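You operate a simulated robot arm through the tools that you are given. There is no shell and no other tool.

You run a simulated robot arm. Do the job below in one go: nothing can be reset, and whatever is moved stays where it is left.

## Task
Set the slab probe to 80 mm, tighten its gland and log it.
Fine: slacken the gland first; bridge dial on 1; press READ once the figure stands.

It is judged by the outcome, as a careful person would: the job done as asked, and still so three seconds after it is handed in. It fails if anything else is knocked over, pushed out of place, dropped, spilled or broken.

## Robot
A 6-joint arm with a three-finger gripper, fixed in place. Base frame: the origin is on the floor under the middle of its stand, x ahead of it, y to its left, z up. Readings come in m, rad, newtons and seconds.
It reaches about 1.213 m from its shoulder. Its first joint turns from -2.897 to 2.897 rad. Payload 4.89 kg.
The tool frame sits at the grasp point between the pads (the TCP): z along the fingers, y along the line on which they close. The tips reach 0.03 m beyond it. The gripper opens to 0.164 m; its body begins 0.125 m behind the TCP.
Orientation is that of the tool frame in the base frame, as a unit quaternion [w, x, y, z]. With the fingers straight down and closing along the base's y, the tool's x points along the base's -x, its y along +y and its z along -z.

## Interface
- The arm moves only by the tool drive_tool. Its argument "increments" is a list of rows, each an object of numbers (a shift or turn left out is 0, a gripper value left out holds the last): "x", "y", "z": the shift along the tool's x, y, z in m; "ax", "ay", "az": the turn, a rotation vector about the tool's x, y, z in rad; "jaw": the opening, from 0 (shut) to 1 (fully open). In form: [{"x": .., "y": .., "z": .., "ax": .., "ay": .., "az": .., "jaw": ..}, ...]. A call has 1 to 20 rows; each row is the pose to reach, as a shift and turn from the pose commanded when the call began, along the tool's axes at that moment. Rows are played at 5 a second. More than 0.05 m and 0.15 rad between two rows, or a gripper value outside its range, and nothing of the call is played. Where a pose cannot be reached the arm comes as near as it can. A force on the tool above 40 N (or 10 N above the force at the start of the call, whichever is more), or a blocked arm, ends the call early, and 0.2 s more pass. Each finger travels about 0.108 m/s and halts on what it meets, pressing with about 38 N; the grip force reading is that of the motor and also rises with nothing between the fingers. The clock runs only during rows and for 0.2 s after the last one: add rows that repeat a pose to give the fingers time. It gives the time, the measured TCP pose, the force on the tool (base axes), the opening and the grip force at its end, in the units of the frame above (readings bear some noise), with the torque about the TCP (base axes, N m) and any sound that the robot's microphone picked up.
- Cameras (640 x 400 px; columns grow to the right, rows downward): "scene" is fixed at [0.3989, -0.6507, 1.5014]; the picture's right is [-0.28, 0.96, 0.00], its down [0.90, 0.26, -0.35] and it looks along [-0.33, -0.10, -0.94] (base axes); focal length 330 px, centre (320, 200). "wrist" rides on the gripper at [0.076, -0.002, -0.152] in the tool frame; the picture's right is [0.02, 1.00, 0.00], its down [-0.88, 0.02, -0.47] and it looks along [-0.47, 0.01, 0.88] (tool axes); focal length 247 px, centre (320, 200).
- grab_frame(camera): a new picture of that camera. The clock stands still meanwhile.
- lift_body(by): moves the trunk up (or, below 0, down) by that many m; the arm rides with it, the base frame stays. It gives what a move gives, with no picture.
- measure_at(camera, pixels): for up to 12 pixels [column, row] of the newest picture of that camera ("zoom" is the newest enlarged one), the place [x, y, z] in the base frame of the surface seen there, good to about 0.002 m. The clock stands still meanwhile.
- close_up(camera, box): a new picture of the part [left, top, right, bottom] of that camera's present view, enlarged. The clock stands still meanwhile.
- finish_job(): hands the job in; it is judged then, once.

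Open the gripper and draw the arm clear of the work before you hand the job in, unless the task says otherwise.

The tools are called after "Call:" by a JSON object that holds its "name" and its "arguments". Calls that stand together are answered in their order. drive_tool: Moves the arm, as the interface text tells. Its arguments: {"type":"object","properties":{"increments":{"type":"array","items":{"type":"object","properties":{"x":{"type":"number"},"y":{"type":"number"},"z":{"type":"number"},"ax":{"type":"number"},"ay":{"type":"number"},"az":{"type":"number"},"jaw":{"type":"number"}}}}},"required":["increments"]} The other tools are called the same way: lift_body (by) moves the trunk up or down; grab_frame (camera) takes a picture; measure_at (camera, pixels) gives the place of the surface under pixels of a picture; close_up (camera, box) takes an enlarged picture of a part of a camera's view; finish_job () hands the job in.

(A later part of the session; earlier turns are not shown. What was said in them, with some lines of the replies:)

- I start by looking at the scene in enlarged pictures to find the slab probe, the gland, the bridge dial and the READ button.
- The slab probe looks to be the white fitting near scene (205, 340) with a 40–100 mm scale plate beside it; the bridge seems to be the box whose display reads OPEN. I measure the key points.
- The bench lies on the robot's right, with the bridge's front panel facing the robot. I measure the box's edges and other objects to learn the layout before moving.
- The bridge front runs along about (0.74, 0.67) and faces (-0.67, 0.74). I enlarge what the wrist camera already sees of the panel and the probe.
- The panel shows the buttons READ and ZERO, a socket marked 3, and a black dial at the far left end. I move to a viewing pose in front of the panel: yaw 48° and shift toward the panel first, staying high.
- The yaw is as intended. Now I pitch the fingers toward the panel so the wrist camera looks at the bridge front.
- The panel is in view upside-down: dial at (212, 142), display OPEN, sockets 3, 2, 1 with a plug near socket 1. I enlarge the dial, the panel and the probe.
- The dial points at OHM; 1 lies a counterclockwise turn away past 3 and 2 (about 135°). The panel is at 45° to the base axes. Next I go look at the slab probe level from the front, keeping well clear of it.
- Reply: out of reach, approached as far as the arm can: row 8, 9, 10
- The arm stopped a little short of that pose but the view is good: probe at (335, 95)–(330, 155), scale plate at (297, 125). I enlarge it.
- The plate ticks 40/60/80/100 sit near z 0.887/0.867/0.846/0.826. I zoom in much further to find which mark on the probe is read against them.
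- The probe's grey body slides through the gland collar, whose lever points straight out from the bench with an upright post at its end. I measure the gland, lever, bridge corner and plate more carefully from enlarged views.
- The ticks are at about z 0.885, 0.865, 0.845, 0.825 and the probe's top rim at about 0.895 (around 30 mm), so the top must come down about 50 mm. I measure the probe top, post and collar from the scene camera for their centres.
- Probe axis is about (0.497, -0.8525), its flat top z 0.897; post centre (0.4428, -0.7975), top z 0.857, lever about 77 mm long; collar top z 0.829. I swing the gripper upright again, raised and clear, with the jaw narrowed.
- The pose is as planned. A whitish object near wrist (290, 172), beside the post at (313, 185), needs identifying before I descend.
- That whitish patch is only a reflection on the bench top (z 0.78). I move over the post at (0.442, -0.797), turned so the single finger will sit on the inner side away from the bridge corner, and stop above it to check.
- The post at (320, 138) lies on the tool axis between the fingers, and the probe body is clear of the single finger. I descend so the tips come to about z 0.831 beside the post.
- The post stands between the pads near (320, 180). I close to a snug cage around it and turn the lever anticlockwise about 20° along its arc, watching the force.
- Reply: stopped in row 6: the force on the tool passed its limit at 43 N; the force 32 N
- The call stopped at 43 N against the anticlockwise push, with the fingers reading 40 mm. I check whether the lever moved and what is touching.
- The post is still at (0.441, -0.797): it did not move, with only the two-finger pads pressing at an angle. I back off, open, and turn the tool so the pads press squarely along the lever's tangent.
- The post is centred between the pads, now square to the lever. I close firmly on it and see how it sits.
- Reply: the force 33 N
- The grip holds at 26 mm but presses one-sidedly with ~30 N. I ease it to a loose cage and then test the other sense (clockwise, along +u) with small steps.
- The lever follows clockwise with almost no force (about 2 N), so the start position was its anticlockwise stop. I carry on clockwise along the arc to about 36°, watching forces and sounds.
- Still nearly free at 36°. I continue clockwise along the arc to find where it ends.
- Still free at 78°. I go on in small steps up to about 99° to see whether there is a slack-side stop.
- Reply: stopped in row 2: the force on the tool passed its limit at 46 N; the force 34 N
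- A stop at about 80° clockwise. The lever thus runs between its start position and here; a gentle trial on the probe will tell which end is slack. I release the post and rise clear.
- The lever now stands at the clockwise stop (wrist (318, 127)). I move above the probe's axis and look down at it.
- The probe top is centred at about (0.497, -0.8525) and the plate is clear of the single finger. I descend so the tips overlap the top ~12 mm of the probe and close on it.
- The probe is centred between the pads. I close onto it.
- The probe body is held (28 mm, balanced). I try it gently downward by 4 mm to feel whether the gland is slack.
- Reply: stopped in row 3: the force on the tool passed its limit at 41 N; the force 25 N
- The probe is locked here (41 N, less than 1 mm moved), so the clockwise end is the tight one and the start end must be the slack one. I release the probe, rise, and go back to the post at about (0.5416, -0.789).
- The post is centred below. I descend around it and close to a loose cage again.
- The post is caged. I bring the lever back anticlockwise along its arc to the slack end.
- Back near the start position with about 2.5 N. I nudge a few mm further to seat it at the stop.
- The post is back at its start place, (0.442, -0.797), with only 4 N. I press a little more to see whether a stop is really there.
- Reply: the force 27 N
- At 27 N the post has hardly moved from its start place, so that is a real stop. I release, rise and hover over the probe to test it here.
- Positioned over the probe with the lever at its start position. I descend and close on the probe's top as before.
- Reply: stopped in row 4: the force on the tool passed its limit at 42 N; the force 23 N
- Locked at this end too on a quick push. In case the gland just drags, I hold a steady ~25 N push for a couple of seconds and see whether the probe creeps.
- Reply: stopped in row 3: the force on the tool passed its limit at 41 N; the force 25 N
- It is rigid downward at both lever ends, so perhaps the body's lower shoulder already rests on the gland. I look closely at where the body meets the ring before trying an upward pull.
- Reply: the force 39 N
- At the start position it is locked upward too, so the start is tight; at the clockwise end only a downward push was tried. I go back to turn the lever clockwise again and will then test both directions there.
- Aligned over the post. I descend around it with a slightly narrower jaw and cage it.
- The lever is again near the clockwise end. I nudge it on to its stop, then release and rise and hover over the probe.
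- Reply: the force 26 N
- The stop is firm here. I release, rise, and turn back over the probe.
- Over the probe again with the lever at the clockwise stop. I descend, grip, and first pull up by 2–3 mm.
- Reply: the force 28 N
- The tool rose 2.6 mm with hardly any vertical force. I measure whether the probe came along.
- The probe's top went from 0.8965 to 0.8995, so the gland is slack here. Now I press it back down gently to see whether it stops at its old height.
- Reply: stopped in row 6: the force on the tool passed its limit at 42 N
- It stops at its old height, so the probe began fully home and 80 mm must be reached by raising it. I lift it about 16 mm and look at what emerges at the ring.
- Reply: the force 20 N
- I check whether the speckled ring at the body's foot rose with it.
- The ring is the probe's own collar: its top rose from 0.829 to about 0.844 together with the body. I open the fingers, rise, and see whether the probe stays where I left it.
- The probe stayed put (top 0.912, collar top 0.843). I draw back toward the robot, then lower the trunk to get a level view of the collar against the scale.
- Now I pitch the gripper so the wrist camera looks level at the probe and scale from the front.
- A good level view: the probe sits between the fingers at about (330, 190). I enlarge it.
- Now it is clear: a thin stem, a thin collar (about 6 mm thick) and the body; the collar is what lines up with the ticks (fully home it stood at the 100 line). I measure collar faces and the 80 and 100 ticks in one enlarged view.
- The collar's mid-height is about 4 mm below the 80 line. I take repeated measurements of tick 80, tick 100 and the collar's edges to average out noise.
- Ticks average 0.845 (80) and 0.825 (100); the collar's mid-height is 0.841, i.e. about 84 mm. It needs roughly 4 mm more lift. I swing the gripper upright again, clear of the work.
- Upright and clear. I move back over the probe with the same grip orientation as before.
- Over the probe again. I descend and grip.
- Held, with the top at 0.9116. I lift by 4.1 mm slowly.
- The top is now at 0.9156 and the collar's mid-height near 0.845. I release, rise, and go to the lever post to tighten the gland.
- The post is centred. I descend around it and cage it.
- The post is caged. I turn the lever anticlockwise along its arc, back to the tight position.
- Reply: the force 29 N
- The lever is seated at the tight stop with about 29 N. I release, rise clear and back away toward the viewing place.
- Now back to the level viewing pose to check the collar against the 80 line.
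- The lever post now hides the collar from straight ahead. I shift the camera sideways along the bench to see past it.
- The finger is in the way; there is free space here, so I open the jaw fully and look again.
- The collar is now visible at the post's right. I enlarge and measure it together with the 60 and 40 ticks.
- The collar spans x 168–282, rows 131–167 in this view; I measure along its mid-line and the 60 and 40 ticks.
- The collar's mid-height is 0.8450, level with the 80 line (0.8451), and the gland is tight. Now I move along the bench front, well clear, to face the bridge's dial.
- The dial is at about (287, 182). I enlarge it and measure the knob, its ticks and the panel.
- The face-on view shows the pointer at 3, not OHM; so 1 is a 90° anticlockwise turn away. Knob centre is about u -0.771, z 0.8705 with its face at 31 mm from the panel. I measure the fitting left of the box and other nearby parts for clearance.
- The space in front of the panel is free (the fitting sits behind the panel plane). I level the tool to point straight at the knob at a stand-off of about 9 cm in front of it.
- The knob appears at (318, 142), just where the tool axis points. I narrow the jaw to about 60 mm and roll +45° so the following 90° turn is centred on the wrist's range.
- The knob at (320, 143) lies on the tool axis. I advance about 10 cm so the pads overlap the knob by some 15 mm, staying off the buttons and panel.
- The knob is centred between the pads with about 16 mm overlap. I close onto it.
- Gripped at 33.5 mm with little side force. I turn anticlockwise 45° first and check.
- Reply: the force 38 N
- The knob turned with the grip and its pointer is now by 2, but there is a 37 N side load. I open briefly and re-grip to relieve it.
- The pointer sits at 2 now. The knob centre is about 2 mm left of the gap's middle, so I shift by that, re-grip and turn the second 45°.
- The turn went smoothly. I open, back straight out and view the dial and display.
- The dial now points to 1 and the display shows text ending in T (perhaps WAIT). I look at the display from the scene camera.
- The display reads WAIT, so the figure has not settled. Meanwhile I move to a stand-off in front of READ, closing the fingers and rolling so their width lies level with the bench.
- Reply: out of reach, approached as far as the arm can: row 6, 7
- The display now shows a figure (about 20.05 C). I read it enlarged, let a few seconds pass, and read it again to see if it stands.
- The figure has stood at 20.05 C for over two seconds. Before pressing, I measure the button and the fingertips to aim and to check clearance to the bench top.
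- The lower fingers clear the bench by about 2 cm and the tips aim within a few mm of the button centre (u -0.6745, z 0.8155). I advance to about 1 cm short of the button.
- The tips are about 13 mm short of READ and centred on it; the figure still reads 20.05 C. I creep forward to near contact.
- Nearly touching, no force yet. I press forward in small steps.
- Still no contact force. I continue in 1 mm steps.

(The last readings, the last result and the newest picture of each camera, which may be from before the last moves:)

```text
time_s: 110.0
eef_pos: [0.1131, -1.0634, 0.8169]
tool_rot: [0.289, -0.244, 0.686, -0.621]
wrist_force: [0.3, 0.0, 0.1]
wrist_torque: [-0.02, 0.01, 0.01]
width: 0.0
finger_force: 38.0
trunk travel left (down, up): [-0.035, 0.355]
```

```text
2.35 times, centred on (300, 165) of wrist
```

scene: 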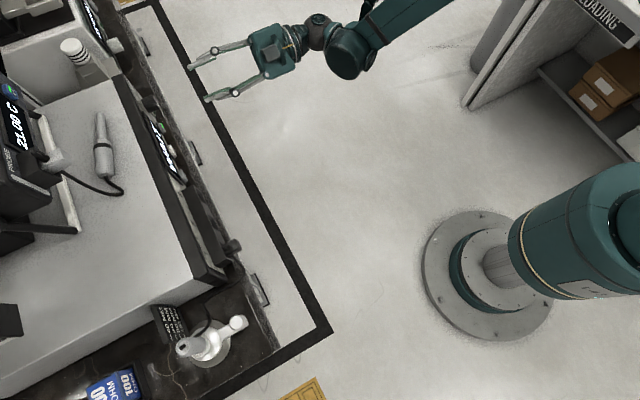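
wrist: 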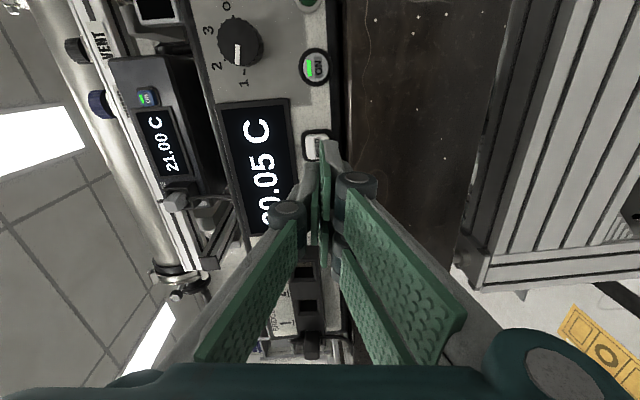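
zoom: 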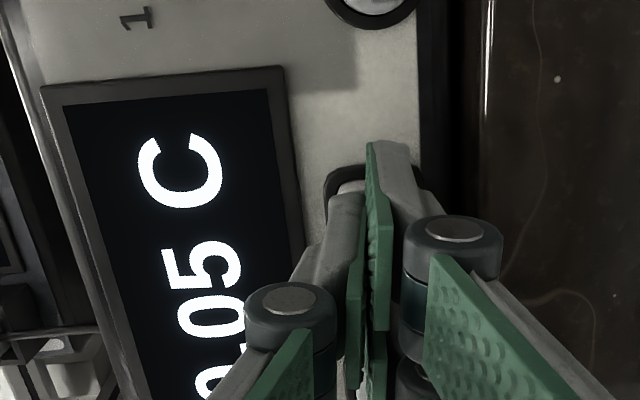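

No force yet; the closed tips must reach slightly less far. I go on in 1 mm steps.

Call:
{"name": "drive_tool", "arguments": {"increments": [{"y": -0.0001, "z": 0.001}, {"y": -0.0001, "z": 0.002}, {"y": -0.0002, "z": 0.003}]}}

Call:
{"name": "close_up", "arguments": {"camera": "scene", "box": [140, 110, 220, 200]}}

```text
time_s: 110.8
eef_pos: [0.1152, -1.0674, 0.8172]
tool_rot: [0.29, -0.243, 0.686, -0.622]
wrist_force: [-1.6, 2.0, -0.3]
wrist_torque: [0.0, -0.02, 0.08]
width: 0.0
finger_force: 37.7
trunk travel left (down, up): [-0.035, 0.355]
heard: click
```

```text
4.44 times, centred on (180, 155) of scene
```

zoom: 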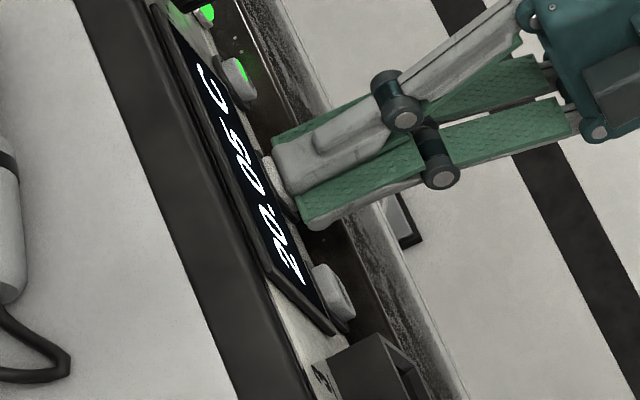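

A click was heard and the green lamp has lit: the reading is logged. I withdraw straight back and then open the gripper.

Call:
{"name": "drive_tool", "arguments": {"increments": [{"y": 0.0015, "z": -0.025}, {"y": 0.003, "z": -0.06}, {"y": 0.005, "z": -0.1}, {"y": 0.007, "z": -0.14}, {"y": 0.007, "z": -0.14, "jaw": 0.3}, {"y": 0.007, "z": -0.14, "jaw": 0.6}, {"y": 0.007, "z": -0.14, "jaw": 0.6}]}}

Call:
{"name": "grab_frame", "arguments": {"camera": "wrist"}}

Call:
{"name": "grab_frame", "arguments": {"camera": "scene"}}

Call:
{"name": "close_up", "arguments": {"camera": "scene", "box": [120, 90, 220, 210]}}

Call:
{"name": "close_up", "arguments": {"camera": "scene", "box": [140, 280, 268, 360]}}

```text
time_s: 112.3
eef_pos: [0.0173, -0.9659, 0.819]
tool_rot: [0.29, -0.243, 0.687, -0.62]
wrist_force: [-0.2, -0.3, 0.3]
wrist_torque: [-0.02, 0.03, 0.03]
width: 0.0982
finger_force: 0.1
trunk travel left (down, up): [-0.035, 0.355]
```

```text
taken
```

wrist: 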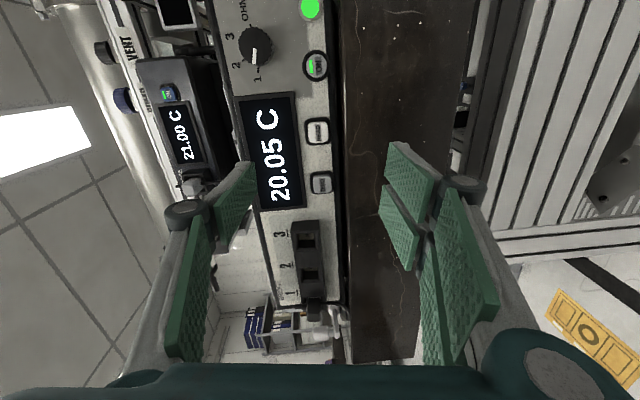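

```text
taken
```

scene: 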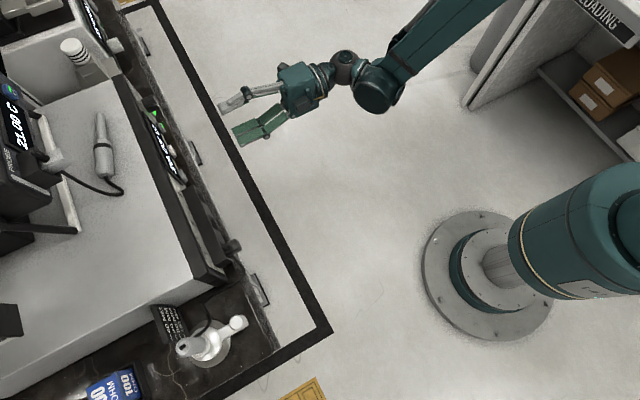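

```text
3.33 times, centred on (170, 150) of scene
```

zoom: 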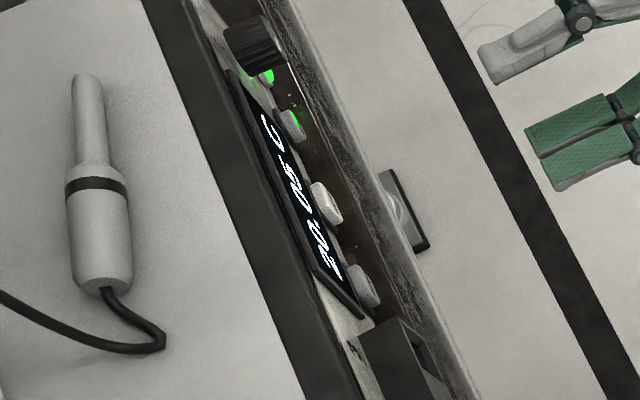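

```text
5.00 times, centred on (204, 320) of scene
```

zoom: 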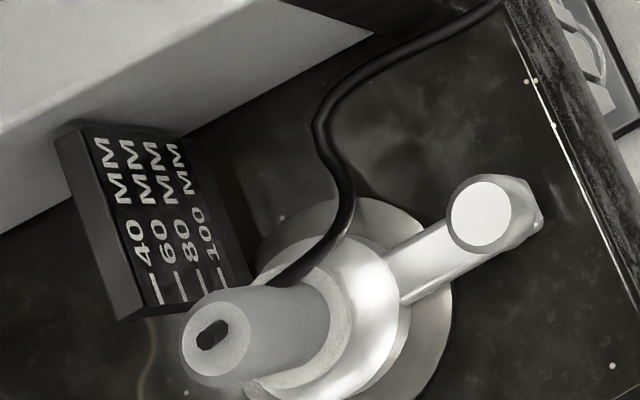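

The display holds 20.05 C, the dial is on 1, the logged lamp is lit and the lever is at its tight position. I take a last check of the probe's height and draw the arm further back with the gripper open.

Call:
{"name": "measure_at", "arguments": {"camera": "zoom", "pixels": [[190, 350], [240, 340], [215, 305], [225, 365], [340, 310], [345, 330], [330, 360], [480, 213]]}}

Call:
{"name": "drive_tool", "arguments": {"increments": [{"z": -0.04, "jaw": 1.0}, {"y": -0.01, "z": -0.08}, {"y": -0.03, "z": -0.11}, {"y": -0.06, "z": -0.13}, {"y": -0.08, "z": -0.13}, {"y": -0.08, "z": -0.13}]}}

Call:
{"name": "grab_frame", "arguments": {"camera": "wrist"}}

```text
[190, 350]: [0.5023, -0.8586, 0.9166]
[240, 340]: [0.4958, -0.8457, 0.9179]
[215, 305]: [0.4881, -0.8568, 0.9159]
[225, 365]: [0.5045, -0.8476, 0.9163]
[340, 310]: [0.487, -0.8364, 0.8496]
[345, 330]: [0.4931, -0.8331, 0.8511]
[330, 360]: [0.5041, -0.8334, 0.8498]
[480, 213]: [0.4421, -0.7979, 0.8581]
```

```text
time_s: 113.8
eef_pos: [-0.0767, -0.8826, 0.9066]
tool_rot: [0.293, -0.239, 0.689, -0.618]
wrist_force: [-0.2, -0.8, -0.3]
wrist_torque: [-0.02, -0.05, 0.03]
width: 0.164
finger_force: 0.1
trunk travel left (down, up): [-0.035, 0.355]
```

```text
taken
```

wrist: 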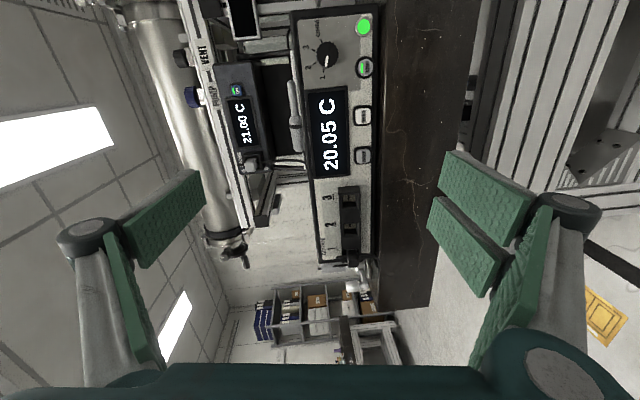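

The probe's rise since the start measures 20 mm (100 → 80) and the lever is exactly where it was when tight. One last enlarged look at the dial before handing in.

Call:
{"name": "close_up", "arguments": {"camera": "wrist", "box": [285, 0, 395, 190]}}

```text
2.11 times, centred on (340, 95) of wrist
```

zoom: 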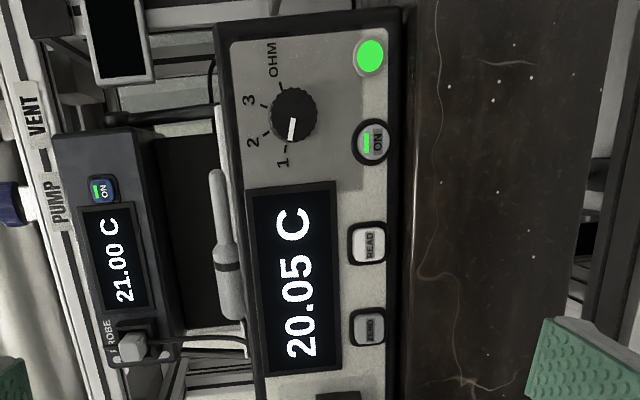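

The dial points to 1, the figure stands at 20.05 C, the lamp is green, the probe's collar is level with 80 mm and its gland is tight; the arm is clear with the gripper open. I hand the job in.

Call:
{"name": "finish_job", "arguments": {}}

```text
The job is handed in.
```

The slab probe is set to 80 mm, its gland is tight, and the reading is logged; the job has been handed in.

- **Probe depth:** The middle of the probe's collar measures level with the 80 mm line. The collar is about 6 mm thick and has no pointer, so I read it at mid-height. Fully home it read about 100 mm that way, and the probe has come up about 20 mm.
- **Gland:** This gland slackens clockwise and tightens anticlockwise. I first took it for a normal thread, so early on I pressed the lever against its stop and tried the probe up and down with up to about 42 N before finding the slack end. The lever is now back at its tight stop. I did not pull on the probe again afterwards, but it was locked both ways in this same position at the start.
- **Bridge:** The dial was on 3 and is now on 1. The display went from OPEN to WAIT and then stood at 20.05 C. I pressed READ once, heard a click, and the green lamp came on.

I saw nothing else moved or damaged. The arm is drawn back with the gripper open.
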